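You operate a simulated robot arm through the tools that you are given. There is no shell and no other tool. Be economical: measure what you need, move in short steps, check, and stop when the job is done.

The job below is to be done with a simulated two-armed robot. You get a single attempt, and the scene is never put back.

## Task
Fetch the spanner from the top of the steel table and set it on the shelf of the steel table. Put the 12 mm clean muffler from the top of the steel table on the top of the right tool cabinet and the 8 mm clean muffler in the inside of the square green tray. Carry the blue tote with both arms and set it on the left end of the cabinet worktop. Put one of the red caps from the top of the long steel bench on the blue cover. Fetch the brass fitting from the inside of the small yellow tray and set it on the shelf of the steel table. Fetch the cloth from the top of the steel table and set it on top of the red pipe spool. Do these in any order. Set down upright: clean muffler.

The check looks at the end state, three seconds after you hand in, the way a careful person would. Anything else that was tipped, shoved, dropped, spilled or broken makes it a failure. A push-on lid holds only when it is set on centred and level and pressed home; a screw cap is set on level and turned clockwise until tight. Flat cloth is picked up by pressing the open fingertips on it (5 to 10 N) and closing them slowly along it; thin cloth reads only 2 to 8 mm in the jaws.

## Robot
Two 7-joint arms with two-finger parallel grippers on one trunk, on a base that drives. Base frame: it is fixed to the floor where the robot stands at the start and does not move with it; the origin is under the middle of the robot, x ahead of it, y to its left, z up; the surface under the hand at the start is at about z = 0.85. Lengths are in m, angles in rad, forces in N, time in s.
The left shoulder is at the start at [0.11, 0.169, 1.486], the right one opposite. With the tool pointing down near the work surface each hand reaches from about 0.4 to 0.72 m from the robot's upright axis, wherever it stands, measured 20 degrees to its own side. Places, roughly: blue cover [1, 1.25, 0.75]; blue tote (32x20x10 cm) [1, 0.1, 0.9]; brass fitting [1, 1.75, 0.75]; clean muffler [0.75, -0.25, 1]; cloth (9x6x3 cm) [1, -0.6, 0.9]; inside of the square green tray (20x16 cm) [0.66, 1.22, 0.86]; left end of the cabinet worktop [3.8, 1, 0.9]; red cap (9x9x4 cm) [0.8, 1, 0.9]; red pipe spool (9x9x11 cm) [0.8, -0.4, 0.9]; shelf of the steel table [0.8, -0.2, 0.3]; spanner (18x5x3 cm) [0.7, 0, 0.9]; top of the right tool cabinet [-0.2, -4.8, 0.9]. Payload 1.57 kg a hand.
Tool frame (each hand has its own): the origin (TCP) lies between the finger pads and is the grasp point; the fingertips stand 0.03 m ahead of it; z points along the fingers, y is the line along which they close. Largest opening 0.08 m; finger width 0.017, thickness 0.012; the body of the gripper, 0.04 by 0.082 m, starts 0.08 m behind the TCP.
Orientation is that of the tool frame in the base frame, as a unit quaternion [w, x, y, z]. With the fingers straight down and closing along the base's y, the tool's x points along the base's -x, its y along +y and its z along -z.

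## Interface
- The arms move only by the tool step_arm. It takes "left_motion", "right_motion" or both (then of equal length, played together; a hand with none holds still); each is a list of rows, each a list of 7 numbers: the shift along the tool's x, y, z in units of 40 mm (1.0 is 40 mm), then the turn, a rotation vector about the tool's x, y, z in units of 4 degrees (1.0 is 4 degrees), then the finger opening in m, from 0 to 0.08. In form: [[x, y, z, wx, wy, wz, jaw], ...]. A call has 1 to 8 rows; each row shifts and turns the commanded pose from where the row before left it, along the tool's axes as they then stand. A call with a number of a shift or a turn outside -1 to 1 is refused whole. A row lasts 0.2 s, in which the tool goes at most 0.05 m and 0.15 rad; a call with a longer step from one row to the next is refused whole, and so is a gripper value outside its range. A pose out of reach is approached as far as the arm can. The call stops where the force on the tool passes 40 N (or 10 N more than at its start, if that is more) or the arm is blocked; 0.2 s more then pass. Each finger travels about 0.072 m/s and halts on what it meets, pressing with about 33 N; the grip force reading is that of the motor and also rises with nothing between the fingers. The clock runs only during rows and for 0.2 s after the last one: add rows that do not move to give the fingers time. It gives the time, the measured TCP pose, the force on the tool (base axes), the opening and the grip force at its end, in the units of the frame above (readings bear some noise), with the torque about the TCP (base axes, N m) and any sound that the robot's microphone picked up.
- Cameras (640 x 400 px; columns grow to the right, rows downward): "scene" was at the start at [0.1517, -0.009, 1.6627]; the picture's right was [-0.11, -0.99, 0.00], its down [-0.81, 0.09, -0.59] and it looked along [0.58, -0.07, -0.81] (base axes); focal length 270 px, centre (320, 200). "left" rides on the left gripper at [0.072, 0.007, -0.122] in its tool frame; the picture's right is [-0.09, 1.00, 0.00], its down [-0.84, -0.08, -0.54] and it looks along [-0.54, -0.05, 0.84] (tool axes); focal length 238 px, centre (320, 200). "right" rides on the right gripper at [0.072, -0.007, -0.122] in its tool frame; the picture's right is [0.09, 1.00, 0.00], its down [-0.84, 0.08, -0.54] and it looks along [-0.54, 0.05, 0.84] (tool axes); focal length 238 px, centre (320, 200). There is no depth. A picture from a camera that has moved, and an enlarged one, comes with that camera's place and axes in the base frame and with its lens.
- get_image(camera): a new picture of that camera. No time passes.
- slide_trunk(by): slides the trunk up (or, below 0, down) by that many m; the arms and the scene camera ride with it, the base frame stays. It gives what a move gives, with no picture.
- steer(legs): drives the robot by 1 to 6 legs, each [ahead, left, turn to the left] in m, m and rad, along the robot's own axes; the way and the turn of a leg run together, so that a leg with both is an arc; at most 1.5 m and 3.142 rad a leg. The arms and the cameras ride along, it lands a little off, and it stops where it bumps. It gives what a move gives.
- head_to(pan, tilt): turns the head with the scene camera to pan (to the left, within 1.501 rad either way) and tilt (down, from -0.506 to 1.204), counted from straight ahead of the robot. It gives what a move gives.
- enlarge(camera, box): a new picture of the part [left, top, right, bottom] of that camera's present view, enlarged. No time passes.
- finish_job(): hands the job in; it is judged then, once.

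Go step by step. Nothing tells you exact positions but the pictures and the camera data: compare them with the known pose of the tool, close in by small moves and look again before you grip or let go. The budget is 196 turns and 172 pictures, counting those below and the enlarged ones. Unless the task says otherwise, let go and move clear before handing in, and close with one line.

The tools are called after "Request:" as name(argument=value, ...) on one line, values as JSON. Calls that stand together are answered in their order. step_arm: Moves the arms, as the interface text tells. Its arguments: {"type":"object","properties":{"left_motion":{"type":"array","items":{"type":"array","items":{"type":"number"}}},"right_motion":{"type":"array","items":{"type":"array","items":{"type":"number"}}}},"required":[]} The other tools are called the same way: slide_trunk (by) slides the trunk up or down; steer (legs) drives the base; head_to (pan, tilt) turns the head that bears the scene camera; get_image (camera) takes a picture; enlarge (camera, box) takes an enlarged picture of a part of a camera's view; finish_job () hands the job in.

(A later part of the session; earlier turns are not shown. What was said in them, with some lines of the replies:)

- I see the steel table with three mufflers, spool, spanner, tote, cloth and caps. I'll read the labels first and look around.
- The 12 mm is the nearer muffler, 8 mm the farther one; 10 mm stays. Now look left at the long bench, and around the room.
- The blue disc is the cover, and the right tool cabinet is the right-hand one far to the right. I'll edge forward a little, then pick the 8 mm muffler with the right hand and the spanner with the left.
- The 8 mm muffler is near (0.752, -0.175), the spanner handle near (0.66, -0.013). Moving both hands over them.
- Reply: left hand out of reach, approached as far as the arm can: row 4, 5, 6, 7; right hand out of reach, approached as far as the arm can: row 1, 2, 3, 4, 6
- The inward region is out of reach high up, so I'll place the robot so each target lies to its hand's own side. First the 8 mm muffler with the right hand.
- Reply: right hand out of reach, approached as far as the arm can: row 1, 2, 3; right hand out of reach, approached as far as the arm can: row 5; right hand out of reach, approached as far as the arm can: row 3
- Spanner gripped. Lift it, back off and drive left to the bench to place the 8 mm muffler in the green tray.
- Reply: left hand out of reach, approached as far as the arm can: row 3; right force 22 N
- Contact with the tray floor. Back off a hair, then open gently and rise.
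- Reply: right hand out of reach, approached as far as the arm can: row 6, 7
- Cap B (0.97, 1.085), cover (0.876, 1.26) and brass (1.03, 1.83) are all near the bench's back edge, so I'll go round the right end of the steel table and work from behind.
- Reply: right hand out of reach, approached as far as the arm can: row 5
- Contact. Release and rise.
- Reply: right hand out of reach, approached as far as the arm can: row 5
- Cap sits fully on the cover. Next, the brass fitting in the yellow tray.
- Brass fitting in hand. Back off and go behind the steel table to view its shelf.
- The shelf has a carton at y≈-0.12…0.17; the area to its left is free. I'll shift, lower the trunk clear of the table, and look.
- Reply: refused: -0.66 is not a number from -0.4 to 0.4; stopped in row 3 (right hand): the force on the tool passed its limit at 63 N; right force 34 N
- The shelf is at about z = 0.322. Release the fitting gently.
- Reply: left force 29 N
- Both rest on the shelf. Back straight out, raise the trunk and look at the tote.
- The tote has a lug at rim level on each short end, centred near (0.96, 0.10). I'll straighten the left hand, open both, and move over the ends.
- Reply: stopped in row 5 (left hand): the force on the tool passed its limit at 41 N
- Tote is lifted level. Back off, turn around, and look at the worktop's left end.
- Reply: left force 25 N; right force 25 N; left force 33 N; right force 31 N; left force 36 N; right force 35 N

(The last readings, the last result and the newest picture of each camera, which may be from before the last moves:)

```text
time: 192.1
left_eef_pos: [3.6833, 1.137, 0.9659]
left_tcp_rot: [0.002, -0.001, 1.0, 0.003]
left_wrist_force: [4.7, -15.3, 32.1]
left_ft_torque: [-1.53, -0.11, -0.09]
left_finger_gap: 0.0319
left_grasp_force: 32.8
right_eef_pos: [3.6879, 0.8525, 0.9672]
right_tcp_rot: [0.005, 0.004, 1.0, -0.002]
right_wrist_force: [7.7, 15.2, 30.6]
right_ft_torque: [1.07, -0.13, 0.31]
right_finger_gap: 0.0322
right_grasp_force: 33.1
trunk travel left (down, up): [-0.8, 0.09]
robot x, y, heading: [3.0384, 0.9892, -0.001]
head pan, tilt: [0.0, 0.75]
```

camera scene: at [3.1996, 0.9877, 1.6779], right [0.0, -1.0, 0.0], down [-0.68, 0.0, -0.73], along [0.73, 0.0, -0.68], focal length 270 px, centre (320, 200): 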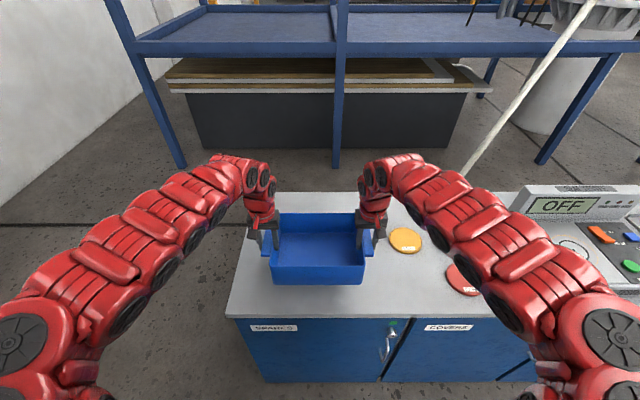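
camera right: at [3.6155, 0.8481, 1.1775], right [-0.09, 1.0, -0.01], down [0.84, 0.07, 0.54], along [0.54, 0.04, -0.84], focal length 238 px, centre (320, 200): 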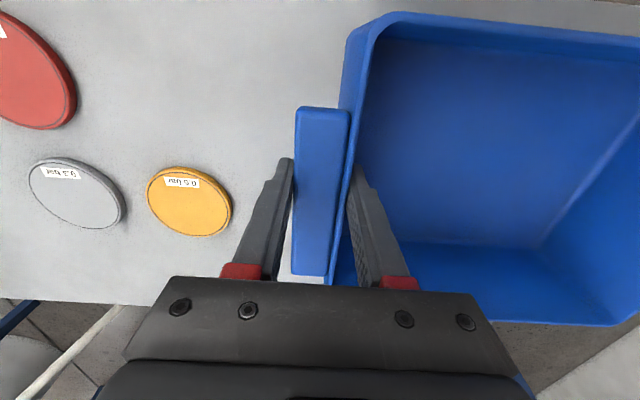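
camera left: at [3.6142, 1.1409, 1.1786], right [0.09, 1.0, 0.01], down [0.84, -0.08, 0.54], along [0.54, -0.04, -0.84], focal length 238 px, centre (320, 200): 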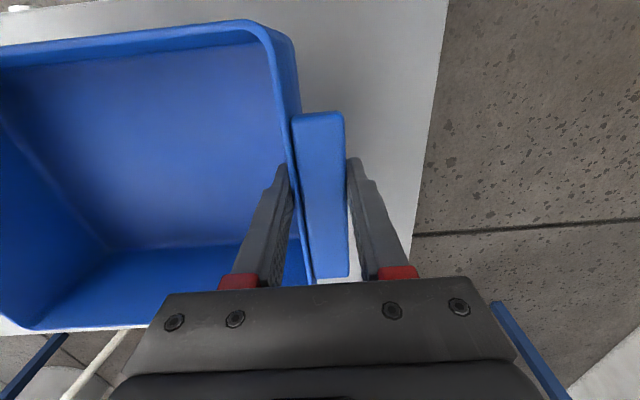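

Request:
step_arm(left_motion=[[0, 0, -0.04, 0, 0, 0, 0.01], [0, 0, -0.02, 0, 0, 0, 0.03], [0, 0, 0, 0, 0, 0, 0.05], [0, 0, 0, 0, 0, 0, 0.07], [0, 0, 0, 0, 0, 0, 0.08]], right_motion=[[0, 0, -0.04, 0, 0, 0, 0.01], [0, 0, -0.02, 0, 0, 0, 0.03], [0, 0, 0, 0, 0, 0, 0.05], [0, 0, 0, 0, 0, 0, 0.07], [0, 0, 0, 0, 0, 0, 0.08]])

Request:
get_image(camera="left")

Request:
get_image(camera="right")

```text
time: 193.3
left_eef_pos: [3.6864, 1.1368, 0.9652]
left_tcp_rot: [-0.001, -0.001, 1.0, 0.003]
left_wrist_force: [0.3, 0.1, -0.1]
left_ft_torque: [-0.01, 0.01, -0.01]
left_finger_gap: 0.0801
left_grasp_force: 0.0
right_eef_pos: [3.6895, 0.8505, 0.9649]
right_tcp_rot: [0.001, 0.003, 1.0, -0.004]
right_wrist_force: [0.2, -0.3, -0.7]
right_ft_torque: [0.0, 0.0, -0.01]
right_finger_gap: 0.08
right_grasp_force: 0.1
trunk travel left (down, up): [-0.8, 0.09]
robot x, y, heading: [3.0383, 0.9878, -0.005]
head pan, tilt: [0.0, 0.75]
```

```text
87 pictures are left
camera left: at [3.6153, 1.1415, 1.0876], right [0.09, 1.0, 0.01], down [0.84, -0.08, 0.54], along [0.54, -0.04, -0.84], focal length 238 px, centre (320, 200)
```

left: 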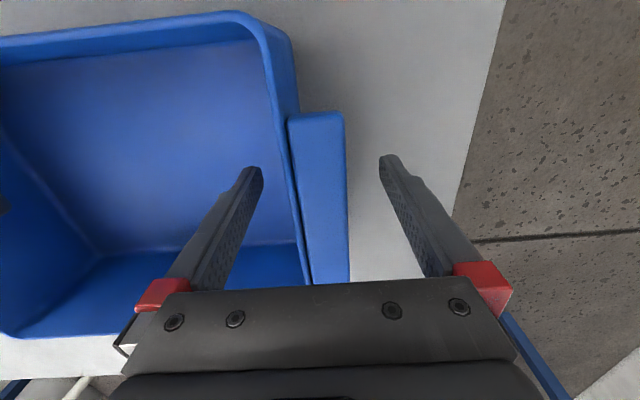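

```text
86 pictures are left
camera right: at [3.6167, 0.8477, 1.0864], right [-0.09, 1.0, -0.01], down [0.84, 0.07, 0.54], along [0.54, 0.04, -0.84], focal length 238 px, centre (320, 200)
```

right: 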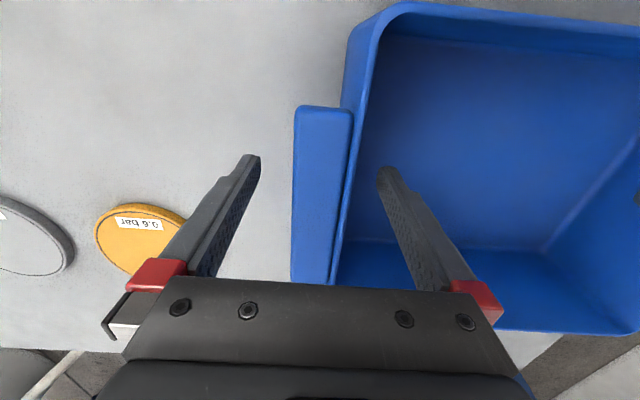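

Tote is down. Raise both hands straight up and back away.

Request:
step_arm(left_motion=[[0, 0, -0.9, 0, 0, 0, 0.08], [0, 0, -0.9, 0, 0, 0, 0.08], [0, 0, -0.9, 0, 0, 0, 0.08], [0, 0, -0.9, 0, 0, 0, 0.08]], right_motion=[[0, 0, -0.9, 0, 0, 0, 0.08], [0, 0, -0.9, 0, 0, 0, 0.08], [0, 0, -0.9, 0, 0, 0, 0.08], [0, 0, -0.9, 0, 0, 0, 0.08]])

Request:
steer(legs=[[-0.75, 0, 0]])

Request:
get_image(camera="scene")

```text
time: 194.3
left_eef_pos: [3.6836, 1.1366, 1.1099]
left_tcp_rot: [-0.002, -0.002, 1.0, 0.004]
left_wrist_force: [-0.1, -0.4, 0.4]
left_ft_torque: [0.0, 0.01, 0.01]
left_finger_gap: 0.0801
left_grasp_force: 0.1
right_eef_pos: [3.6857, 0.8533, 1.1114]
right_tcp_rot: [0.002, 0.004, 1.0, -0.003]
right_wrist_force: [-0.9, -0.3, 0.6]
right_ft_torque: [-0.01, 0.02, 0.0]
right_finger_gap: 0.0798
right_grasp_force: 0.1
trunk travel left (down, up): [-0.8, 0.09]
robot x, y, heading: [3.0347, 0.9895, -0.008]
head pan, tilt: [0.0, 0.75]
```

```text
time: 198.3
left_eef_pos: [2.9316, 1.1392, 1.1094]
left_tcp_rot: [-0.001, -0.004, 1.0, 0.003]
left_wrist_force: [0.7, 0.9, -0.5]
left_ft_torque: [0.02, -0.04, 0.02]
left_finger_gap: 0.0801
left_grasp_force: 0.2
right_eef_pos: [2.9349, 0.8567, 1.1104]
right_tcp_rot: [0.002, 0.001, 1.0, -0.002]
right_wrist_force: [0.0, 0.6, 0.8]
right_ft_torque: [-0.01, -0.06, -0.03]
right_finger_gap: 0.08
right_grasp_force: 0.1
trunk travel left (down, up): [-0.8, 0.09]
robot x, y, heading: [2.2846, 0.9887, 0.004]
head pan, tilt: [0.0, 0.75]
```

```text
85 pictures are left
camera scene: at [2.4461, 0.9884, 1.6778], right [0.0, -1.0, 0.0], down [-0.68, 0.0, -0.73], along [0.73, 0.0, -0.68], focal length 270 px, centre (320, 200)
```

scene: 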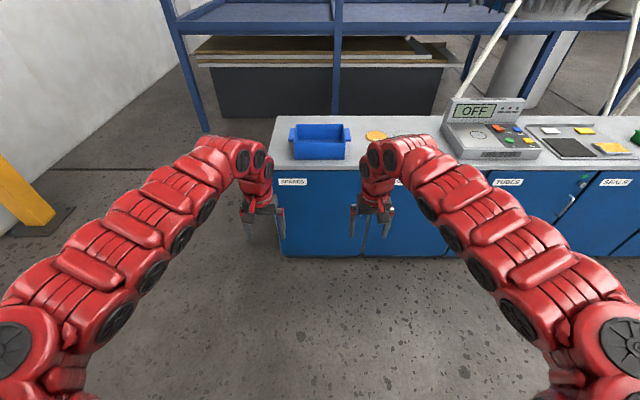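

Tote placed. Turn round and go behind the right part of the steel table for the cloth.

Request:
steer(legs=[[0, 0, 3.138], [0, 1.5, 0], [0, 0.22, 0]])

Request:
get_image(camera="scene")

```text
time: 214.4
left_eef_pos: [1.6742, -0.8893, 1.1097]
left_tcp_rot: [0.004, 1.0, 0.012, 0.001]
left_wrist_force: [-0.3, 0.3, -0.1]
left_ft_torque: [-0.02, -0.03, 0.0]
left_finger_gap: 0.08
left_grasp_force: 0.0
right_eef_pos: [1.6661, -0.6071, 1.1109]
right_tcp_rot: [-0.002, 1.0, 0.008, -0.002]
right_wrist_force: [0.3, -1.3, -0.5]
right_ft_torque: [0.02, 0.01, 0.01]
right_finger_gap: 0.0802
right_grasp_force: 0.1
trunk travel left (down, up): [-0.8, 0.09]
robot x, y, heading: [2.319, -0.7277, -3.123]
head pan, tilt: [0.0, 0.75]
```

```text
84 pictures are left
camera scene: at [2.1549, -0.7317, 1.6778], right [-0.02, 1.0, 0.0], down [0.68, 0.01, -0.73], along [-0.73, -0.01, -0.68], focal length 270 px, centre (320, 200)
```

scene: 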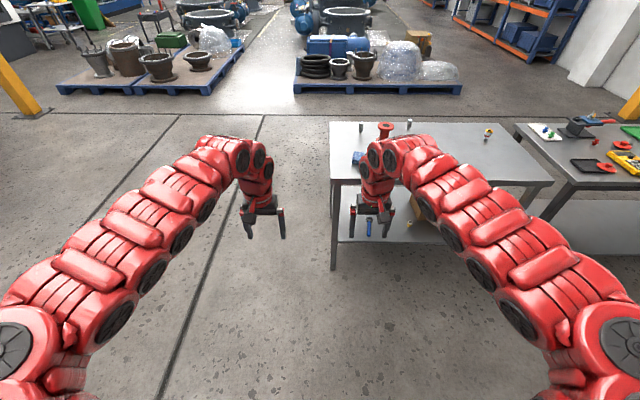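

Request:
steer(legs=[[0.72, -0.03, -0.0186]])

Request:
get_image(camera="right")

Request:
get_image(camera="scene")

```text
time: 218.4
left_eef_pos: [0.9528, -0.8568, 1.1104]
left_tcp_rot: [0.003, 1.0, 0.004, 0.001]
left_wrist_force: [-0.1, -0.2, -0.6]
left_ft_torque: [0.02, 0.01, 0.01]
left_finger_gap: 0.08
left_grasp_force: 0.1
right_eef_pos: [0.9497, -0.5743, 1.1109]
right_tcp_rot: [-0.002, 1.0, -0.001, -0.002]
right_wrist_force: [-0.3, 0.8, -0.5]
right_ft_torque: [0.03, 0.01, 0.01]
right_finger_gap: 0.08
right_grasp_force: 0.2
trunk travel left (down, up): [-0.8, 0.09]
robot x, y, heading: [1.6006, -0.7066, -3.145]
head pan, tilt: [0.0, 0.75]
```

```text
83 pictures are left
camera right: at [1.0218, -0.5675, 1.2318], right [0.09, -1.0, -0.01], down [-0.83, -0.08, 0.54], along [-0.54, -0.04, -0.84], focal length 238 px, centre (320, 200)
```

right: 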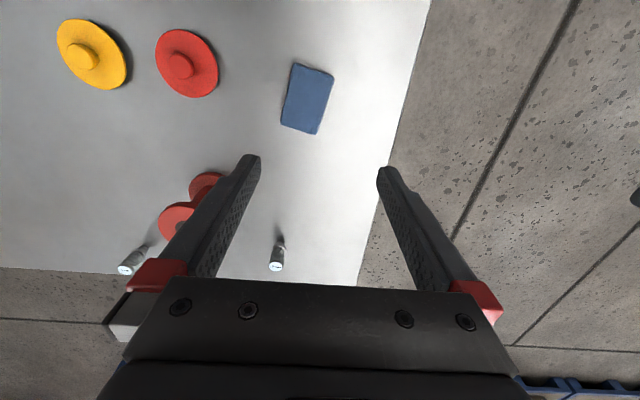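

```text
82 pictures are left
camera scene: at [1.4364, -0.7081, 1.6779], right [0.0, 1.0, 0.0], down [0.68, 0.0, -0.73], along [-0.73, 0.0, -0.68], focal length 270 px, centre (320, 200)
```

scene: 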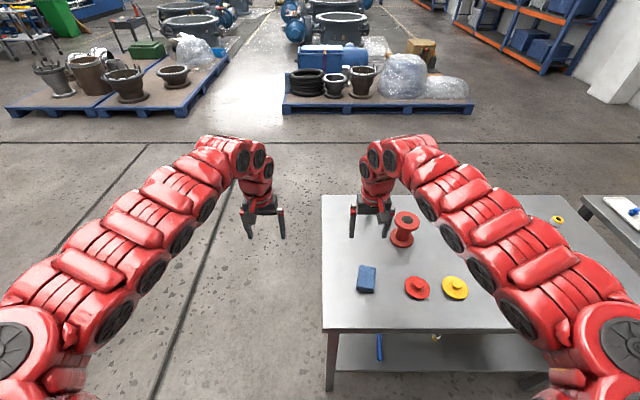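

Request:
enlarge(camera="right", box=[240, 40, 380, 150])

Request:
enlarge(camera="scene", box=[330, 195, 490, 315])

```text
3.64 times, centred on (310, 95) of right
camera zoom: at [1.0218, -0.5675, 1.2318], right [0.09, -1.0, -0.01], down [-0.83, -0.08, 0.54], along [-0.54, -0.04, -0.84], focal length 867 px, centre (356, 582)
```

zoom: 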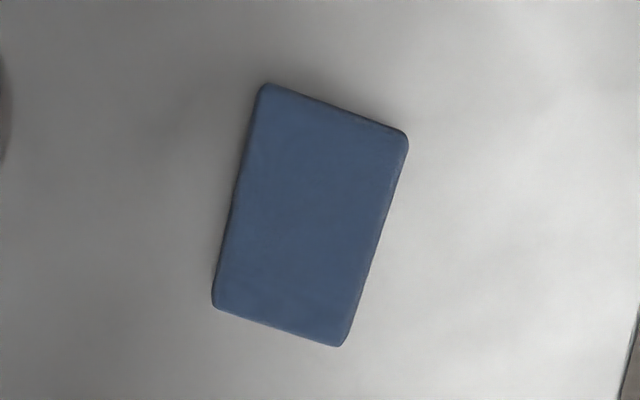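

```text
3.33 times, centred on (410, 255) of scene
camera zoom: at [1.4364, -0.7081, 1.6779], right [0.0, 1.0, 0.0], down [0.68, 0.0, -0.73], along [-0.73, 0.0, -0.68], focal length 899 px, centre (20, 17)
```

zoom: 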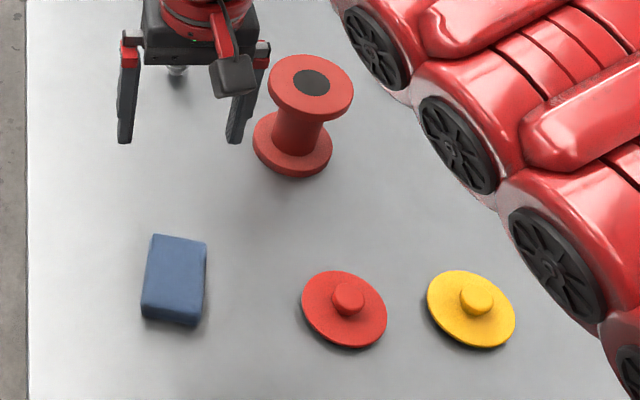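

Request:
step_arm(right_motion=[[0, -0.55, 0.6, 0, 0, 0, 0.08], [0, 0, 0.9, 0, 0, 0, 0.08], [0, 0, 0.9, 0, 0, 0.25, 0.08], [0.1, 0, 0.9, 0, 0, 1, 0.08], [0.1, 0, 0.6, 0, 0, 1, 0.08], [0, 0, 0, 0, 0, 1, 0.08]])

Request:
get_image(camera="right")

```text
time: 219.8
left_eef_pos: [0.952, -0.8571, 1.1098]
left_tcp_rot: [0.002, 1.0, 0.002, 0.001]
left_wrist_force: [0.1, -0.3, 0.7]
left_ft_torque: [0.02, -0.01, -0.02]
left_finger_gap: 0.0799
left_grasp_force: 0.0
right_eef_pos: [0.9573, -0.5513, 0.9532]
right_tcp_rot: [-0.002, 0.993, -0.115, -0.003]
right_wrist_force: [0.2, 1.0, 0.2]
right_ft_torque: [0.01, 0.01, 0.01]
right_finger_gap: 0.08
right_grasp_force: 0.1
trunk travel left (down, up): [-0.8, 0.09]
robot x, y, heading: [1.599, -0.7052, -3.137]
head pan, tilt: [0.0, 0.75]
```

```text
79 pictures are left
camera right: at [1.0287, -0.5616, 1.0749], right [-0.14, -0.99, -0.01], down [-0.83, 0.11, 0.55], along [-0.54, 0.08, -0.84], focal length 238 px, centre (320, 200)
```

right: 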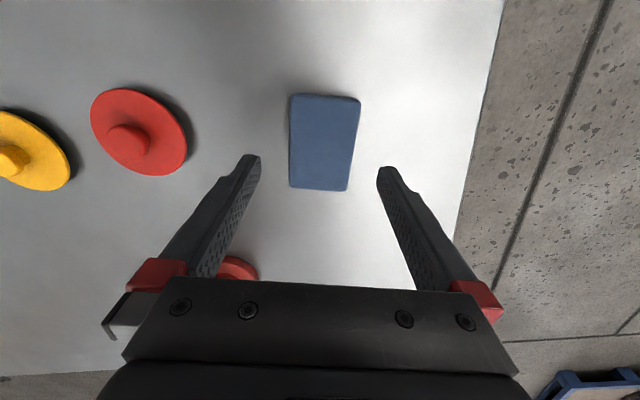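

Request:
step_arm(right_motion=[[0.1, 0.05, 0.7, 0, 0, 0, 0.08], [0, 0, 0.7, 0, 0, 0, 0.08], [0, 0, 0.23, 0, 0, 0, 0.08]])

Request:
get_image(camera="right")

```text
time: 220.6
left_eef_pos: [0.9535, -0.8572, 1.1097]
left_tcp_rot: [0.003, 1.0, 0.002, 0.0]
left_wrist_force: [0.0, -0.3, -0.2]
left_ft_torque: [0.0, -0.04, -0.01]
left_finger_gap: 0.08
left_grasp_force: 0.1
right_eef_pos: [0.9606, -0.5541, 0.8881]
right_tcp_rot: [-0.003, 0.993, -0.114, -0.002]
right_wrist_force: [-0.4, -0.3, 0.4]
right_ft_torque: [-0.01, 0.0, -0.02]
right_finger_gap: 0.0799
right_grasp_force: 0.1
trunk travel left (down, up): [-0.8, 0.09]
robot x, y, heading: [1.5995, -0.7052, -3.142]
head pan, tilt: [0.0, 0.75]
```

```text
78 pictures are left
camera right: at [1.0322, -0.5635, 1.0101], right [-0.14, -0.99, -0.01], down [-0.83, 0.11, 0.54], along [-0.54, 0.08, -0.84], focal length 238 px, centre (320, 200)
```

right: 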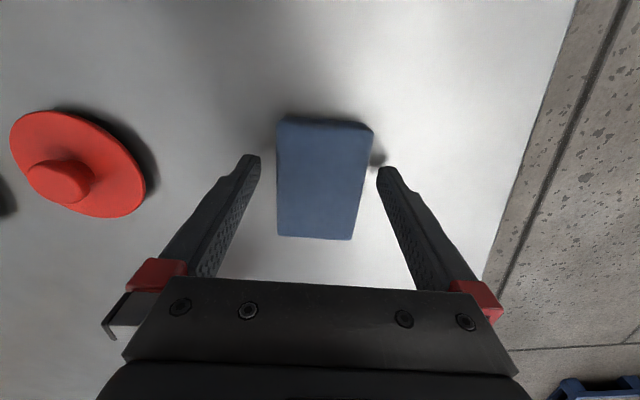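

Aligned. Close slowly on the cloth and test-lift.

Request:
step_arm(right_motion=[[0, 0, 0, 0, 0, 0, 0.065], [0, 0, 0, 0, 0, 0, 0.05], [0, 0, 0, 0, 0, 0, 0.035], [0, 0, 0, 0, 0, 0, 0.02], [0, 0, 0, 0, 0, 0, 0.01], [0, 0, 0, 0, 0, 0, 0.005], [0, 0, -0.3, 0, 0, 0, 0.005], [0, 0, -0.7, 0, 0, 0, 0.005]])

Request:
get_image(camera="right")

```text
time: 222.4
left_eef_pos: [0.9531, -0.8565, 1.1087]
left_tcp_rot: [0.003, 1.0, 0.004, 0.001]
left_wrist_force: [0.0, 0.2, -0.2]
left_ft_torque: [0.01, 0.02, 0.0]
left_finger_gap: 0.08
left_grasp_force: 0.1
right_eef_pos: [0.9602, -0.556, 0.9299]
right_tcp_rot: [-0.002, 0.993, -0.115, -0.003]
right_wrist_force: [-0.3, 0.5, -0.5]
right_ft_torque: [0.02, -0.01, 0.03]
right_finger_gap: 0.0589
right_grasp_force: 33.2
trunk travel left (down, up): [-0.8, 0.09]
robot x, y, heading: [1.5992, -0.7072, -3.136]
head pan, tilt: [0.0, 0.75]
```

```text
77 pictures are left
camera right: at [1.0318, -0.5641, 1.0506], right [-0.14, -0.99, -0.01], down [-0.83, 0.11, 0.55], along [-0.54, 0.08, -0.84], focal length 238 px, centre (320, 200)
```

right: 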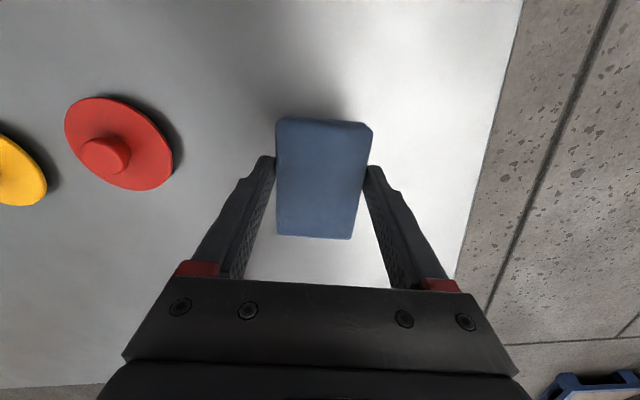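

Request:
step_arm(right_motion=[[0, 0, -0.9, 0, 0, 0, 0.005], [-0.1, 0, -0.9, 0, 0, 0, 0.005], [-0.1, 0, -0.9, 0, 0, 0, 0.005], [-0.1, 0, -0.9, 0, 0, 0, 0.005], [-0.1, 0, -0.5, 0, 0, 0, 0.005]])

Request:
steer(legs=[[0.15, -0.165, 0]])

Request:
get_image(camera="right")

Request:
get_image(camera="scene")

```text
time: 223.6
left_eef_pos: [0.9529, -0.8571, 1.1088]
left_tcp_rot: [0.003, 1.0, 0.002, 0.001]
left_wrist_force: [-0.3, -0.8, 0.0]
left_ft_torque: [-0.02, 0.0, -0.02]
left_finger_gap: 0.0801
left_grasp_force: 0.0
right_eef_pos: [0.9454, -0.5509, 1.0917]
right_tcp_rot: [-0.003, 0.993, -0.116, -0.001]
right_wrist_force: [-0.1, -0.9, 0.4]
right_ft_torque: [0.0, 0.01, 0.0]
right_finger_gap: 0.0589
right_grasp_force: 33.5
trunk travel left (down, up): [-0.8, 0.09]
robot x, y, heading: [1.6015, -0.7029, -3.14]
head pan, tilt: [0.0, 0.75]
```

```text
time: 225.3
left_eef_pos: [0.8025, -0.6945, 1.1099]
left_tcp_rot: [0.003, 1.0, 0.004, 0.001]
left_wrist_force: [0.2, -0.9, -0.2]
left_ft_torque: [-0.03, 0.0, 0.0]
left_finger_gap: 0.0799
left_grasp_force: 0.2
right_eef_pos: [0.7957, -0.3898, 1.0933]
right_tcp_rot: [-0.003, 0.994, -0.113, -0.002]
right_wrist_force: [0.3, -0.5, -0.5]
right_ft_torque: [-0.02, 0.0, 0.04]
right_finger_gap: 0.0584
right_grasp_force: 33.0
trunk travel left (down, up): [-0.8, 0.09]
robot x, y, heading: [1.4498, -0.5417, -3.136]
head pan, tilt: [0.0, 0.75]
```

```text
76 pictures are left
camera right: at [0.8671, -0.3987, 1.2139], right [-0.14, -0.99, -0.01], down [-0.83, 0.11, 0.55], along [-0.54, 0.08, -0.84], focal length 238 px, centre (320, 200)
```

right: 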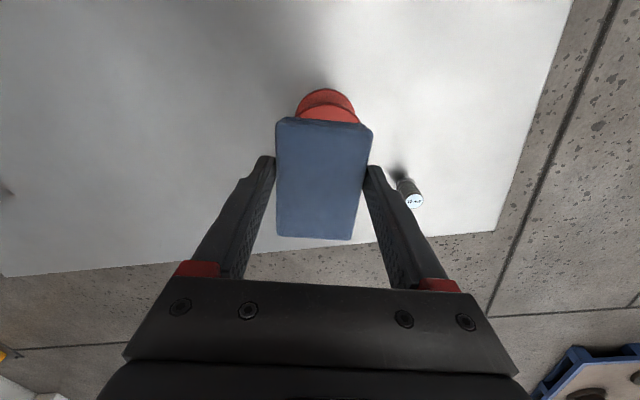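

```text
75 pictures are left
camera scene: at [1.2864, -0.5456, 1.6779], right [0.0, 1.0, 0.0], down [0.68, 0.0, -0.73], along [-0.73, 0.0, -0.68], focal length 270 px, centre (320, 200)
```

scene: 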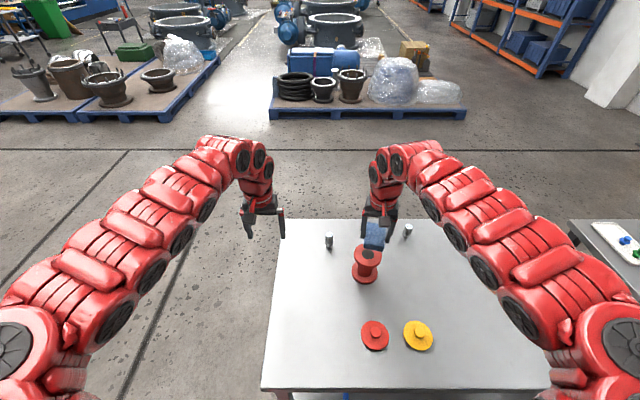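

Request:
step_arm(right_motion=[[-0.58, 0.16, 0, 0, 0, 0, 0.005], [0, 0, 0.8, 0, 0, 0, 0.005], [0, 0, 0.7, 0, 0, 0, 0.005], [0, 0, 0.3, 0, 0, 0, 0.005]])

Request:
enlarge(camera="scene", box=[300, 200, 440, 305])

Request:
get_image(camera="right")

```text
time: 226.3
left_eef_pos: [0.8025, -0.695, 1.1093]
left_tcp_rot: [0.003, 1.0, 0.005, 0.002]
left_wrist_force: [0.3, -1.0, 0.8]
left_ft_torque: [-0.02, 0.05, 0.03]
left_finger_gap: 0.08
left_grasp_force: 0.0
right_eef_pos: [0.7704, -0.3892, 1.0196]
right_tcp_rot: [-0.004, 0.993, -0.114, -0.001]
right_wrist_force: [0.3, 0.8, 0.0]
right_ft_torque: [-0.01, -0.06, -0.04]
right_finger_gap: 0.0588
right_grasp_force: 32.6
trunk travel left (down, up): [-0.8, 0.09]
robot x, y, heading: [1.4485, -0.5437, -3.138]
head pan, tilt: [0.0, 0.75]
```

```text
3.81 times, centred on (370, 252) of scene
camera zoom: at [1.2854, -0.5456, 1.6778], right [0.0, 1.0, 0.0], down [0.68, 0.0, -0.73], along [-0.73, 0.0, -0.68], focal length 1027 px, centre (130, 0)
```

zoom: 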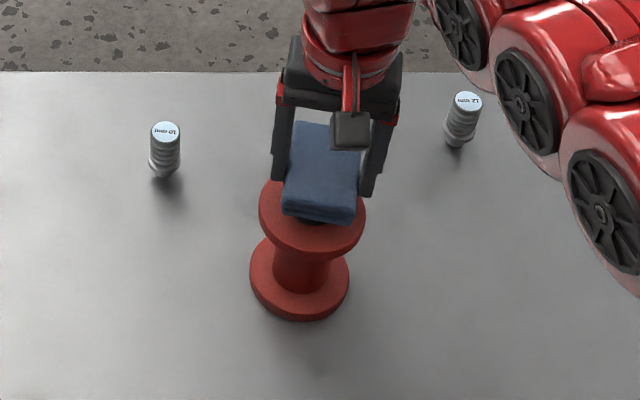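

```text
73 pictures are left
camera right: at [0.8427, -0.399, 1.1412], right [-0.14, -0.99, -0.01], down [-0.83, 0.11, 0.54], along [-0.54, 0.08, -0.84], focal length 238 px, centre (320, 200)
```

right: 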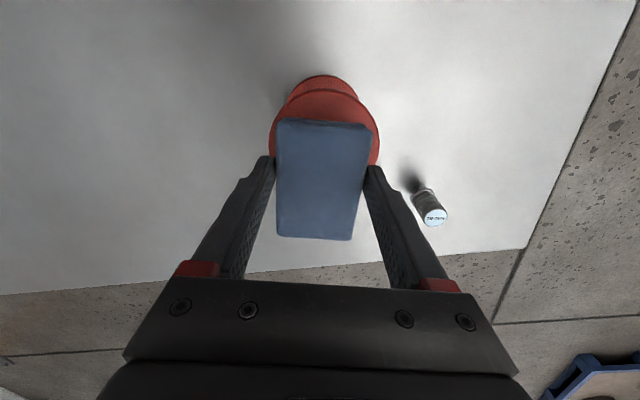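

Request:
step_arm(right_motion=[[0.08, 0, 0.3, 0, 0, 0, 0.005], [0, 0, 0.1, 0, 0, 0, 0.005], [0, 0, 0.05, 0, 0, 0, 0.005]])

Request:
enlarge(camera="scene", box=[300, 200, 440, 305])

```text
time: 227.1
left_eef_pos: [0.8026, -0.6949, 1.11]
left_tcp_rot: [0.002, 1.0, 0.004, 0.002]
left_wrist_force: [-0.7, 0.2, 0.2]
left_ft_torque: [-0.02, 0.02, 0.01]
left_finger_gap: 0.0801
left_grasp_force: 0.1
right_eef_pos: [0.7748, -0.3907, 1.0039]
right_tcp_rot: [-0.002, 0.994, -0.114, -0.002]
right_wrist_force: [0.1, -0.9, -0.8]
right_ft_torque: [-0.01, 0.0, -0.03]
right_finger_gap: 0.0588
right_grasp_force: 32.9
trunk travel left (down, up): [-0.8, 0.09]
robot x, y, heading: [1.449, -0.5442, -3.134]
head pan, tilt: [0.0, 0.75]
```

```text
3.81 times, centred on (370, 252) of scene
camera zoom: at [1.2857, -0.5446, 1.6778], right [0.0, 1.0, 0.0], down [0.68, 0.0, -0.73], along [-0.73, 0.0, -0.68], focal length 1027 px, centre (130, 0)
```

zoom: 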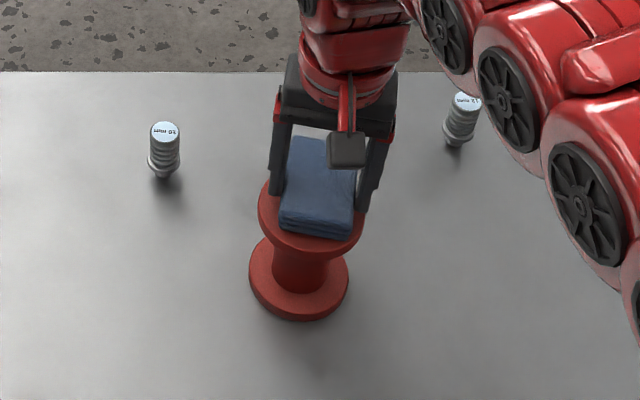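

Request:
step_arm(right_motion=[[0, 0, 0.07, 0, 0, 0, 0.005], [0, 0, 0.05, 0, 0, 0, 0.005]])

Request:
step_arm(right_motion=[[0, 0, 0.04, 0, 0, 0, 0.005], [0, 0, 0.03, 0, 0, 0, 0.005]])

```text
time: 227.7
left_eef_pos: [0.8042, -0.6946, 1.1106]
left_tcp_rot: [0.004, 1.0, 0.005, 0.001]
left_wrist_force: [0.1, 0.6, -0.2]
left_ft_torque: [-0.02, -0.01, 0.02]
left_finger_gap: 0.0802
left_grasp_force: 0.0
right_eef_pos: [0.7751, -0.3898, 0.998]
right_tcp_rot: [-0.003, 0.993, -0.114, -0.003]
right_wrist_force: [-0.3, -0.7, 10.7]
right_ft_torque: [-0.24, 0.02, -0.06]
right_finger_gap: 0.0587
right_grasp_force: 32.9
trunk travel left (down, up): [-0.8, 0.09]
robot x, y, heading: [1.4546, -0.5423, -3.138]
head pan, tilt: [0.0, 0.75]
```

```text
time: 228.3
left_eef_pos: [0.8059, -0.6957, 1.1117]
left_tcp_rot: [0.002, 1.0, 0.004, 0.0]
left_wrist_force: [-0.1, -1.0, 0.1]
left_ft_torque: [-0.01, 0.0, 0.0]
left_finger_gap: 0.0801
left_grasp_force: 0.0
right_eef_pos: [0.7756, -0.39, 0.9976]
right_tcp_rot: [-0.002, 0.993, -0.114, -0.006]
right_wrist_force: [-2.8, 0.3, 31.8]
right_ft_torque: [-0.14, -0.5, 0.01]
right_finger_gap: 0.0587
right_grasp_force: 32.9
trunk travel left (down, up): [-0.8, 0.09]
robot x, y, heading: [1.4494, -0.5471, -3.138]
head pan, tilt: [0.0, 0.75]
```

Request:
step_arm(right_motion=[[0, 0, -0.05, 0, 0, 0, 0.005], [0, 0, 0, 0, 0, 0, 0.06], [0, 0, 0, 0, 0, 0, 0.07], [0, 0, 0, 0, 0, 0, 0.08], [0, 0, -0.5, 0, 0, 0, 0.08], [0, 0, -0.8, 0, 0, 0, 0.08], [0, 0, -1, 0, 0, 0, 0.08]])

Request:
enlarge(camera="scene", box=[300, 200, 440, 305])

```text
time: 229.9
left_eef_pos: [0.8032, -0.6946, 1.1098]
left_tcp_rot: [0.003, 1.0, 0.004, 0.002]
left_wrist_force: [0.3, 0.6, -0.8]
left_ft_torque: [-0.03, -0.03, -0.01]
left_finger_gap: 0.0799
left_grasp_force: 0.1
right_eef_pos: [0.775, -0.3912, 1.0883]
right_tcp_rot: [-0.003, 0.994, -0.114, -0.002]
right_wrist_force: [-0.1, -0.5, -0.1]
right_ft_torque: [-0.02, 0.0, 0.0]
right_finger_gap: 0.0801
right_grasp_force: 0.0
trunk travel left (down, up): [-0.8, 0.09]
robot x, y, heading: [1.4486, -0.5428, -3.137]
head pan, tilt: [0.0, 0.75]
```

```text
3.81 times, centred on (370, 252) of scene
camera zoom: at [1.2863, -0.5447, 1.6779], right [0.0, 1.0, 0.0], down [0.68, 0.0, -0.73], along [-0.73, 0.0, -0.68], focal length 1027 px, centre (130, 0)
```

zoom: 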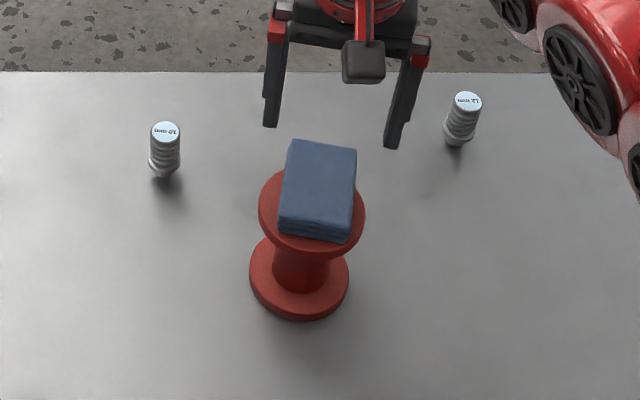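

Cloth is on the spool. Now go round to the front for the 12 mm muffler.

Request:
steer(legs=[[-0.75, 0, 0], [0, 0.92, 0], [1.5, 0, 0], [1.15, 0, 0], [0, 0, 3.14]])

```text
time: 258.1
left_eef_pos: [0.2067, -1.3286, 1.11]
left_tcp_rot: [-0.002, 0.0, 1.0, 0.002]
left_wrist_force: [0.3, 0.7, 0.1]
left_ft_torque: [-0.02, 0.02, -0.01]
left_finger_gap: 0.08
left_grasp_force: 0.1
right_eef_pos: [0.2338, -1.6317, 1.0882]
right_tcp_rot: [0.002, 0.118, 0.993, -0.003]
right_wrist_force: [0.2, -0.3, 0.4]
right_ft_torque: [-0.03, -0.01, -0.02]
right_finger_gap: 0.0799
right_grasp_force: 0.0
trunk travel left (down, up): [-0.8, 0.09]
robot x, y, heading: [-0.441, -1.472, -0.008]
head pan, tilt: [0.0, 0.75]
```

Request:
steer(legs=[[0, 1.08, 0.008], [0.41, 0, 0]])

Request:
get_image(camera="left")

```text
time: 265.8
left_eef_pos: [0.6175, -0.2527, 1.1097]
left_tcp_rot: [-0.002, -0.001, 1.0, 0.003]
left_wrist_force: [0.4, 0.1, -0.5]
left_ft_torque: [0.05, 0.03, 0.02]
left_finger_gap: 0.0799
left_grasp_force: 0.1
right_eef_pos: [0.6445, -0.5564, 1.0893]
right_tcp_rot: [0.002, 0.117, 0.993, -0.004]
right_wrist_force: [0.5, 0.4, -0.9]
right_ft_torque: [0.01, 0.02, 0.0]
right_finger_gap: 0.0798
right_grasp_force: 0.0
trunk travel left (down, up): [-0.8, 0.09]
robot x, y, heading: [-0.0291, -0.4009, -0.008]
head pan, tilt: [0.0, 0.75]
```

```text
70 pictures are left
camera left: at [0.5457, -0.2481, 1.2329], right [0.09, 1.0, 0.01], down [0.84, -0.08, 0.54], along [0.54, -0.04, -0.84], focal length 238 px, centre (320, 200)
```

left: 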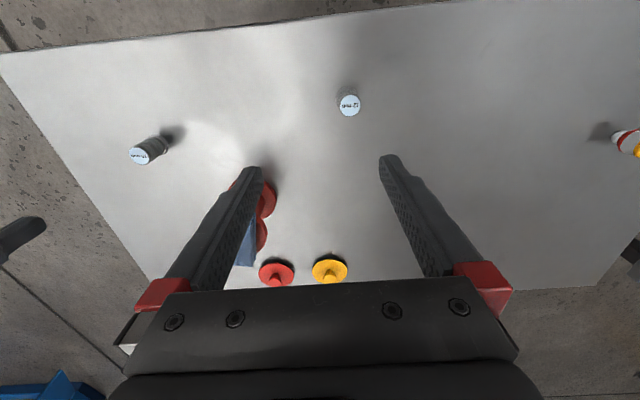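

Request:
step_arm(left_motion=[[0, 0.5, 0.7, 0, 0, 0, 0.08], [0, 0.5, 0.7, 0, 0, 0, 0.08], [0, 0, 0.9, 0, 0, 0, 0.08], [0.18, 0, 0.8, 0, 0, 0, 0.08]])

Request:
get_image(camera="left")

```text
time: 266.8
left_eef_pos: [0.6112, -0.2115, 0.9853]
left_tcp_rot: [-0.001, -0.001, 1.0, 0.003]
left_wrist_force: [0.4, -0.3, 0.9]
left_ft_torque: [0.01, 0.0, 0.02]
left_finger_gap: 0.0802
left_grasp_force: 0.1
right_eef_pos: [0.6446, -0.5556, 1.0885]
right_tcp_rot: [0.002, 0.116, 0.993, -0.003]
right_wrist_force: [-0.1, 0.4, -0.3]
right_ft_torque: [-0.01, 0.0, 0.01]
right_finger_gap: 0.0801
right_grasp_force: 0.1
trunk travel left (down, up): [-0.8, 0.09]
robot x, y, heading: [-0.0309, -0.4024, -0.003]
head pan, tilt: [0.0, 0.75]
```

```text
69 pictures are left
camera left: at [0.5389, -0.207, 1.1083], right [0.09, 1.0, 0.0], down [0.84, -0.08, 0.54], along [0.54, -0.04, -0.84], focal length 238 px, centre (320, 200)
```

left: 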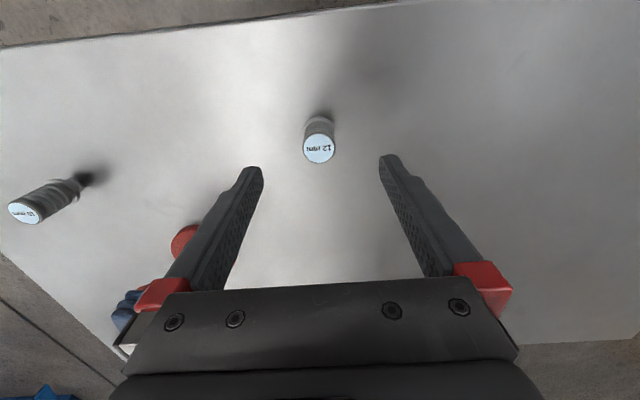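

Aligned over the 12 mm muffler. Descend and grip.

Request:
step_arm(left_motion=[[0, 0, 1, 0, 0, 0, 0.08], [0, 0, 1, 0, 0, 0, 0.08], [0, 0, 0.4, 0, 0, 0, 0.08], [0, 0, 0, 0, 0, 0, 0.01], [0, 0, 0, 0, 0, 0, 0.01], [0, 0, 0, 0, 0, 0, 0.01], [0, 0, 0, 0, 0, 0, 0.01]])

Request:
get_image(camera="left")

```text
time: 268.4
left_eef_pos: [0.6101, -0.2116, 0.8894]
left_tcp_rot: [-0.002, 0.0, 1.0, 0.002]
left_wrist_force: [-0.3, -0.1, -1.5]
left_ft_torque: [-0.01, 0.01, -0.03]
left_finger_gap: 0.0317
left_grasp_force: 32.7
right_eef_pos: [0.645, -0.5558, 1.0882]
right_tcp_rot: [0.002, 0.117, 0.993, -0.002]
right_wrist_force: [0.6, 1.3, -0.1]
right_ft_torque: [0.01, -0.01, 0.0]
right_finger_gap: 0.0799
right_grasp_force: 0.1
trunk travel left (down, up): [-0.8, 0.09]
robot x, y, heading: [-0.03, -0.403, -0.004]
head pan, tilt: [0.0, 0.75]
```

```text
68 pictures are left
camera left: at [0.5384, -0.207, 1.0124], right [0.09, 1.0, 0.01], down [0.84, -0.08, 0.54], along [0.54, -0.04, -0.84], focal length 238 px, centre (320, 200)
```

left: 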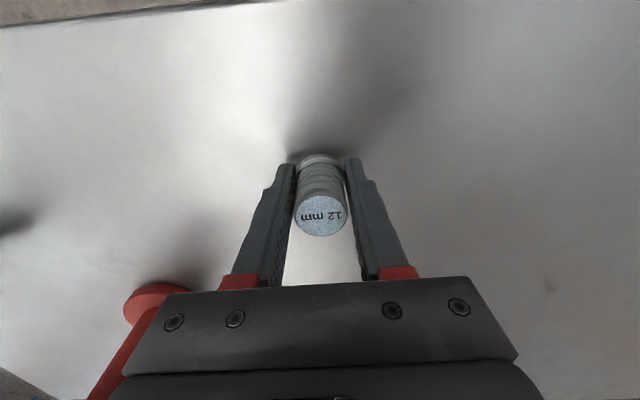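

Request:
step_arm(left_motion=[[0, 0, -1, 0, 0, 0, 0.01], [0, 0, -1, 0, 0, 0, 0.01], [-0.2, 0, -1, 0, 0, 0, 0.01], [-0.3, 0, -1, 0, 0, 0, 0.01], [-0.4, 0, -1, 0, 0, 0, 0.01]])

Request:
steer(legs=[[-0.6, 0, 0], [0, 0, -1.567], [1.2, 0.3, 0], [1.4, 0, 0]])

Request:
head_to(pan=0, tilt=0.55)

Request:
get_image(camera="scene")

```text
time: 269.6
left_eef_pos: [0.6471, -0.2132, 1.0897]
left_tcp_rot: [-0.002, -0.002, 1.0, 0.002]
left_wrist_force: [-0.5, -0.6, -1.5]
left_ft_torque: [0.03, 0.02, 0.01]
left_finger_gap: 0.0316
left_grasp_force: 33.1
right_eef_pos: [0.6447, -0.557, 1.0891]
right_tcp_rot: [0.002, 0.116, 0.993, -0.002]
right_wrist_force: [0.4, 0.7, -0.1]
right_ft_torque: [0.02, -0.03, -0.01]
right_finger_gap: 0.0801
right_grasp_force: 0.1
trunk travel left (down, up): [-0.8, 0.09]
robot x, y, heading: [-0.0285, -0.3993, 0.004]
head pan, tilt: [0.0, 0.75]
```

```text
time: 289.2
left_eef_pos: [-0.1258, -3.6813, 1.0909]
left_tcp_rot: [0.0, 0.704, 0.71, 0.002]
left_wrist_force: [0.3, 0.5, -0.6]
left_ft_torque: [-0.01, -0.02, -0.02]
left_finger_gap: 0.0317
left_grasp_force: 32.8
right_eef_pos: [-0.4693, -3.6805, 1.0895]
right_tcp_rot: [-0.001, 0.783, 0.622, -0.002]
right_wrist_force: [0.1, 0.0, 0.3]
right_ft_torque: [-0.01, 0.0, -0.01]
right_finger_gap: 0.08
right_grasp_force: 0.1
trunk travel left (down, up): [-0.8, 0.09]
robot x, y, heading: [-0.3173, -3.0047, -1.563]
head pan, tilt: [0.0, 0.75]
```

```text
time: 289.9
left_eef_pos: [-0.1261, -3.6801, 1.0907]
left_tcp_rot: [0.001, 0.704, 0.71, 0.004]
left_wrist_force: [0.5, -0.4, -0.7]
left_ft_torque: [-0.01, 0.03, 0.01]
left_finger_gap: 0.0318
left_grasp_force: 33.2
right_eef_pos: [-0.4688, -3.6816, 1.0876]
right_tcp_rot: [-0.001, 0.782, 0.623, -0.002]
right_wrist_force: [0.4, 0.7, -0.5]
right_ft_torque: [-0.01, -0.01, -0.06]
right_finger_gap: 0.0798
right_grasp_force: 0.0
trunk travel left (down, up): [-0.8, 0.09]
robot x, y, heading: [-0.3167, -3.0052, -1.565]
head pan, tilt: [0.0, 0.55]
```

```text
67 pictures are left
camera scene: at [-0.318, -3.1757, 1.6951], right [-1.0, 0.0, 0.0], down [0.0, 0.52, -0.85], along [0.0, -0.85, -0.52], focal length 270 px, centre (320, 200)
```

scene: 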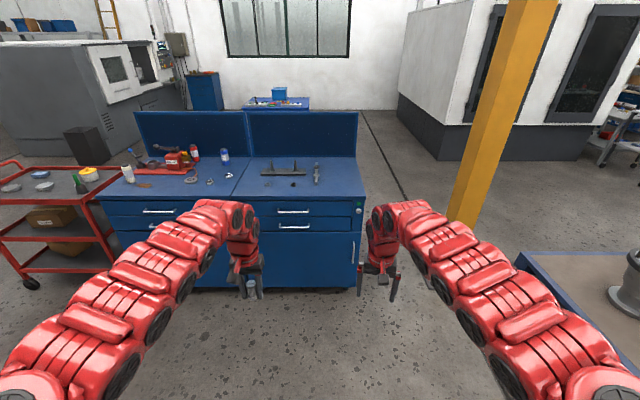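

Request:
steer(legs=[[0.93, -0.07, -0.006]])

Request:
get_image(camera="scene")

Request:
get_image(camera="left")

```text
time: 294.8
left_eef_pos: [-0.201, -4.6109, 1.0912]
left_tcp_rot: [0.0, 0.707, 0.707, 0.004]
left_wrist_force: [0.1, 0.0, -0.9]
left_ft_torque: [0.0, -0.04, 0.03]
left_finger_gap: 0.0316
left_grasp_force: 33.1
right_eef_pos: [-0.5441, -4.6076, 1.0894]
right_tcp_rot: [-0.001, 0.786, 0.618, -0.004]
right_wrist_force: [-0.3, 0.4, -0.8]
right_ft_torque: [-0.01, -0.02, 0.01]
right_finger_gap: 0.0799
right_grasp_force: 0.1
trunk travel left (down, up): [-0.8, 0.09]
robot x, y, heading: [-0.3842, -3.9329, -1.577]
head pan, tilt: [0.0, 0.55]
```

```text
66 pictures are left
camera scene: at [-0.3894, -4.1036, 1.6953], right [-1.0, 0.0, 0.0], down [0.0, 0.52, -0.85], along [0.0, -0.85, -0.52], focal length 270 px, centre (320, 200)
```

scene: 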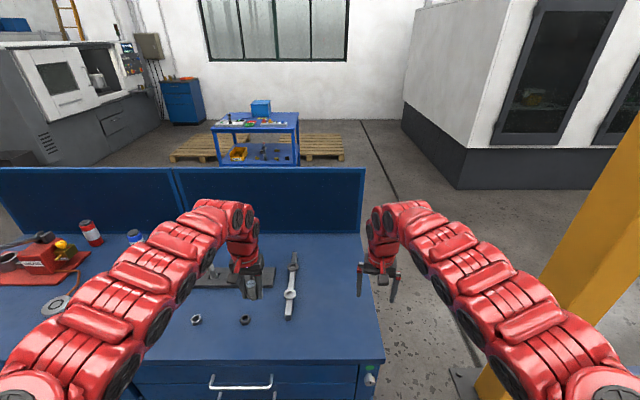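

```text
65 pictures are left
camera left: at [-0.1955, -4.5402, 1.2129], right [1.0, -0.09, 0.01], down [-0.08, -0.84, 0.54], along [-0.04, -0.54, -0.84], focal length 238 px, centre (320, 200)
```

left: 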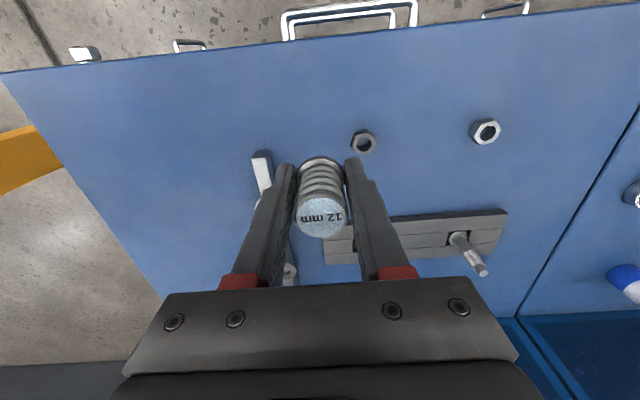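

Request:
step_arm(left_motion=[[0, 0, 1, 0, 0, 0, 0.01], [0, 0, 1, 0, 0, 0, 0.01], [0, 0, 1, 0, 0, 0, 0.01], [0, 0, 0.3, 0, 0, 0, 0.01]])

Request:
get_image(camera="left")

Request:
enlarge(camera="scene", box=[170, 230, 350, 365])

```text
time: 295.8
left_eef_pos: [-0.2003, -4.6101, 0.9592]
left_tcp_rot: [0.001, 0.707, 0.707, 0.002]
left_wrist_force: [1.2, 0.8, -0.5]
left_ft_torque: [0.0, 0.02, 0.0]
left_finger_gap: 0.0316
left_grasp_force: 32.7
right_eef_pos: [-0.5446, -4.6075, 1.0887]
right_tcp_rot: [-0.001, 0.786, 0.619, -0.003]
right_wrist_force: [0.1, 0.0, -0.3]
right_ft_torque: [0.01, 0.0, -0.02]
right_finger_gap: 0.08
right_grasp_force: 0.0
trunk travel left (down, up): [-0.8, 0.09]
robot x, y, heading: [-0.3865, -3.9304, -1.576]
head pan, tilt: [0.0, 0.55]
```

```text
64 pictures are left
camera left: at [-0.1944, -4.5392, 1.0814], right [1.0, -0.09, 0.01], down [-0.08, -0.84, 0.54], along [-0.04, -0.54, -0.84], focal length 238 px, centre (320, 200)
```

left: 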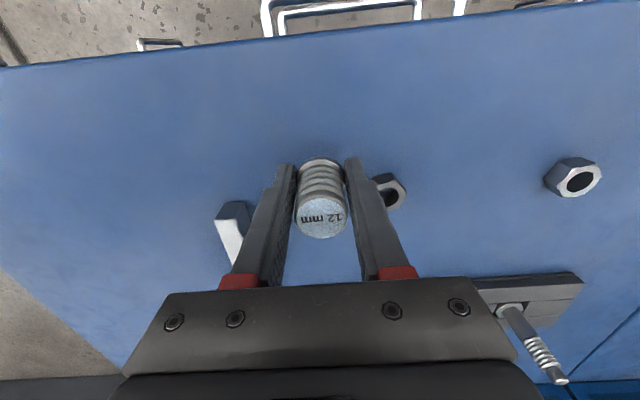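

```text
2.96 times, centred on (260, 298) of scene
camera zoom: at [-0.3894, -4.1039, 1.6952], right [-1.0, 0.0, 0.0], down [0.0, 0.52, -0.85], along [0.0, -0.85, -0.52], focal length 799 px, centre (498, -89)
```

zoom: 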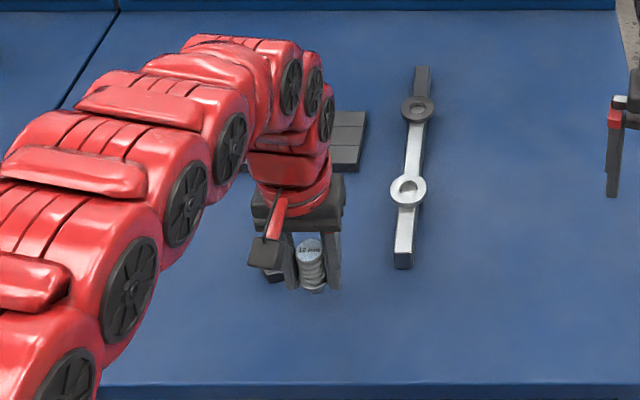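

Request:
step_arm(left_motion=[[0.4, 0, 0, 0, 0, 0, 0.01], [0, 0, 0.5, 0, 0, 0, 0.01], [0, 0, 0.2, 0, 0, 0, 0.01], [0, 0, 0.1, 0, 0, 0, 0.01]])

Request:
get_image(camera="left")

```text
time: 296.8
left_eef_pos: [-0.1994, -4.5939, 0.9297]
left_tcp_rot: [0.004, 0.707, 0.707, 0.002]
left_wrist_force: [0.5, 0.4, 22.7]
left_ft_torque: [-0.03, 0.0, -0.02]
left_finger_gap: 0.0316
left_grasp_force: 33.2
right_eef_pos: [-0.5449, -4.6069, 1.0891]
right_tcp_rot: [-0.001, 0.785, 0.62, -0.004]
right_wrist_force: [0.9, 0.0, 0.1]
right_ft_torque: [0.04, 0.01, 0.01]
right_finger_gap: 0.08
right_grasp_force: 0.1
trunk travel left (down, up): [-0.8, 0.09]
robot x, y, heading: [-0.3872, -3.9327, -1.571]
head pan, tilt: [0.0, 0.55]
```

```text
62 pictures are left
camera left: at [-0.1948, -4.5231, 1.0518], right [1.0, -0.09, 0.01], down [-0.08, -0.84, 0.54], along [-0.04, -0.54, -0.84], focal length 238 px, centre (320, 200)
```

left: 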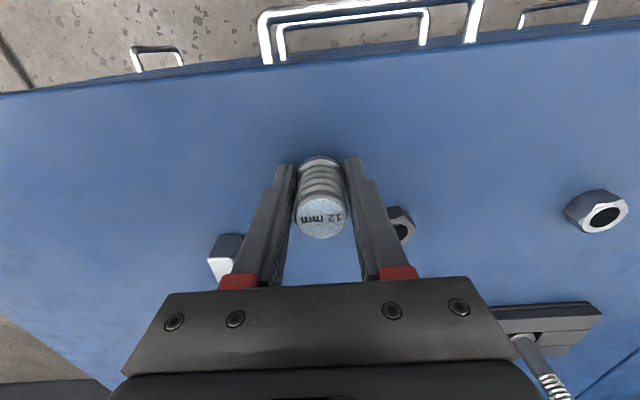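

Request:
step_arm(left_motion=[[0, 0, -0.03, 0, 0, 0, 0.01], [0, 0, 0, 0, 0, 0, 0.035], [0, 0, 0, 0, 0, 0, 0.05], [0, 0, 0, 0, 0, 0, 0.055], [0, 0, -0.5, 0, 0, 0, 0.055], [0, 0, -1, 0, 0, 0, 0.055], [-0.2, 0, -1, 0, 0, 0, 0.055], [-0.2, 0, -1, 0, 0, 0, 0.055]])

Request:
get_image(camera="left")

```text
time: 298.6
left_eef_pos: [-0.2024, -4.6099, 1.0685]
left_tcp_rot: [0.0, 0.707, 0.707, 0.004]
left_wrist_force: [-0.6, 0.0, 0.2]
left_ft_torque: [-0.04, 0.0, 0.03]
left_finger_gap: 0.0551
left_grasp_force: 0.0
right_eef_pos: [-0.5461, -4.608, 1.0895]
right_tcp_rot: [-0.001, 0.785, 0.62, -0.004]
right_wrist_force: [0.4, -0.6, -0.1]
right_ft_torque: [-0.04, -0.03, 0.02]
right_finger_gap: 0.0801
right_grasp_force: 0.1
trunk travel left (down, up): [-0.8, 0.09]
robot x, y, heading: [-0.3909, -3.9328, -1.576]
head pan, tilt: [0.0, 0.55]
```

```text
61 pictures are left
camera left: at [-0.1964, -4.5401, 1.1904], right [1.0, -0.09, 0.01], down [-0.08, -0.84, 0.54], along [-0.04, -0.54, -0.84], focal length 238 px, centre (320, 200)
```

left: 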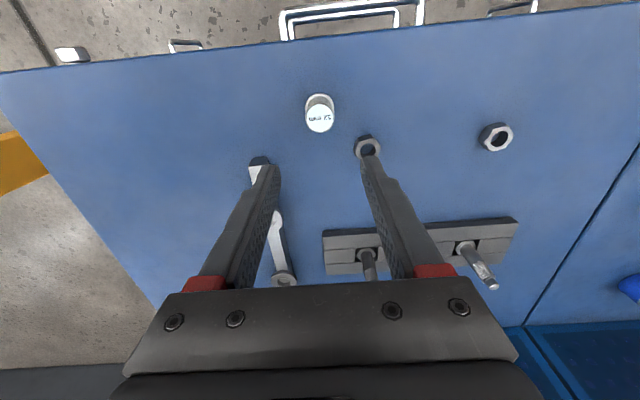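

The 12 mm muffler stands upright on the right cabinet. Backing clear.

Request:
steer(legs=[[-0.6, 0, 0]])

Request:
get_image(camera="scene")

```text
time: 302.0
left_eef_pos: [-0.198, -4.0171, 1.0651]
left_tcp_rot: [0.0, 0.706, 0.708, 0.004]
left_wrist_force: [-0.1, 0.0, -0.3]
left_ft_torque: [0.01, 0.01, 0.02]
left_finger_gap: 0.0549
left_grasp_force: 0.1
right_eef_pos: [-0.5431, -4.0167, 1.0891]
right_tcp_rot: [-0.001, 0.785, 0.619, -0.004]
right_wrist_force: [-0.5, -0.7, 0.1]
right_ft_torque: [0.01, 0.0, -0.01]
right_finger_gap: 0.0798
right_grasp_force: 0.1
trunk travel left (down, up): [-0.8, 0.09]
robot x, y, heading: [-0.3851, -3.3398, -1.573]
head pan, tilt: [0.0, 0.55]
```

```text
60 pictures are left
camera scene: at [-0.3874, -3.5117, 1.6951], right [-1.0, 0.0, 0.0], down [0.0, 0.52, -0.85], along [0.0, -0.85, -0.52], focal length 270 px, centre (320, 200)
```

scene: 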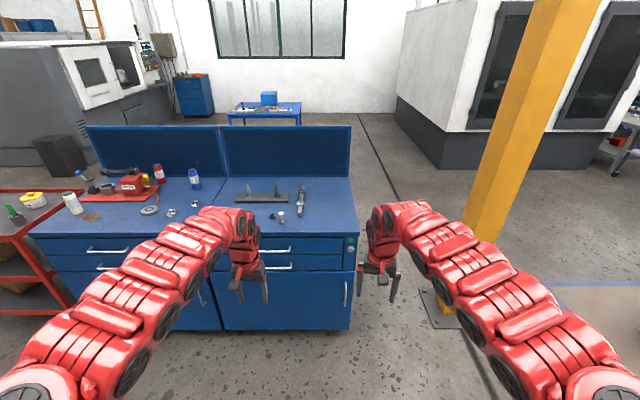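

All items are placed and the hands are clear, so I hand in.

Request:
finish_job()

```text
The job is handed in.
```

All seven moves are done, the hands are clear, and the job is handed in. The red cap sits about 1 cm off-centre on the blue cover but is fully supported.
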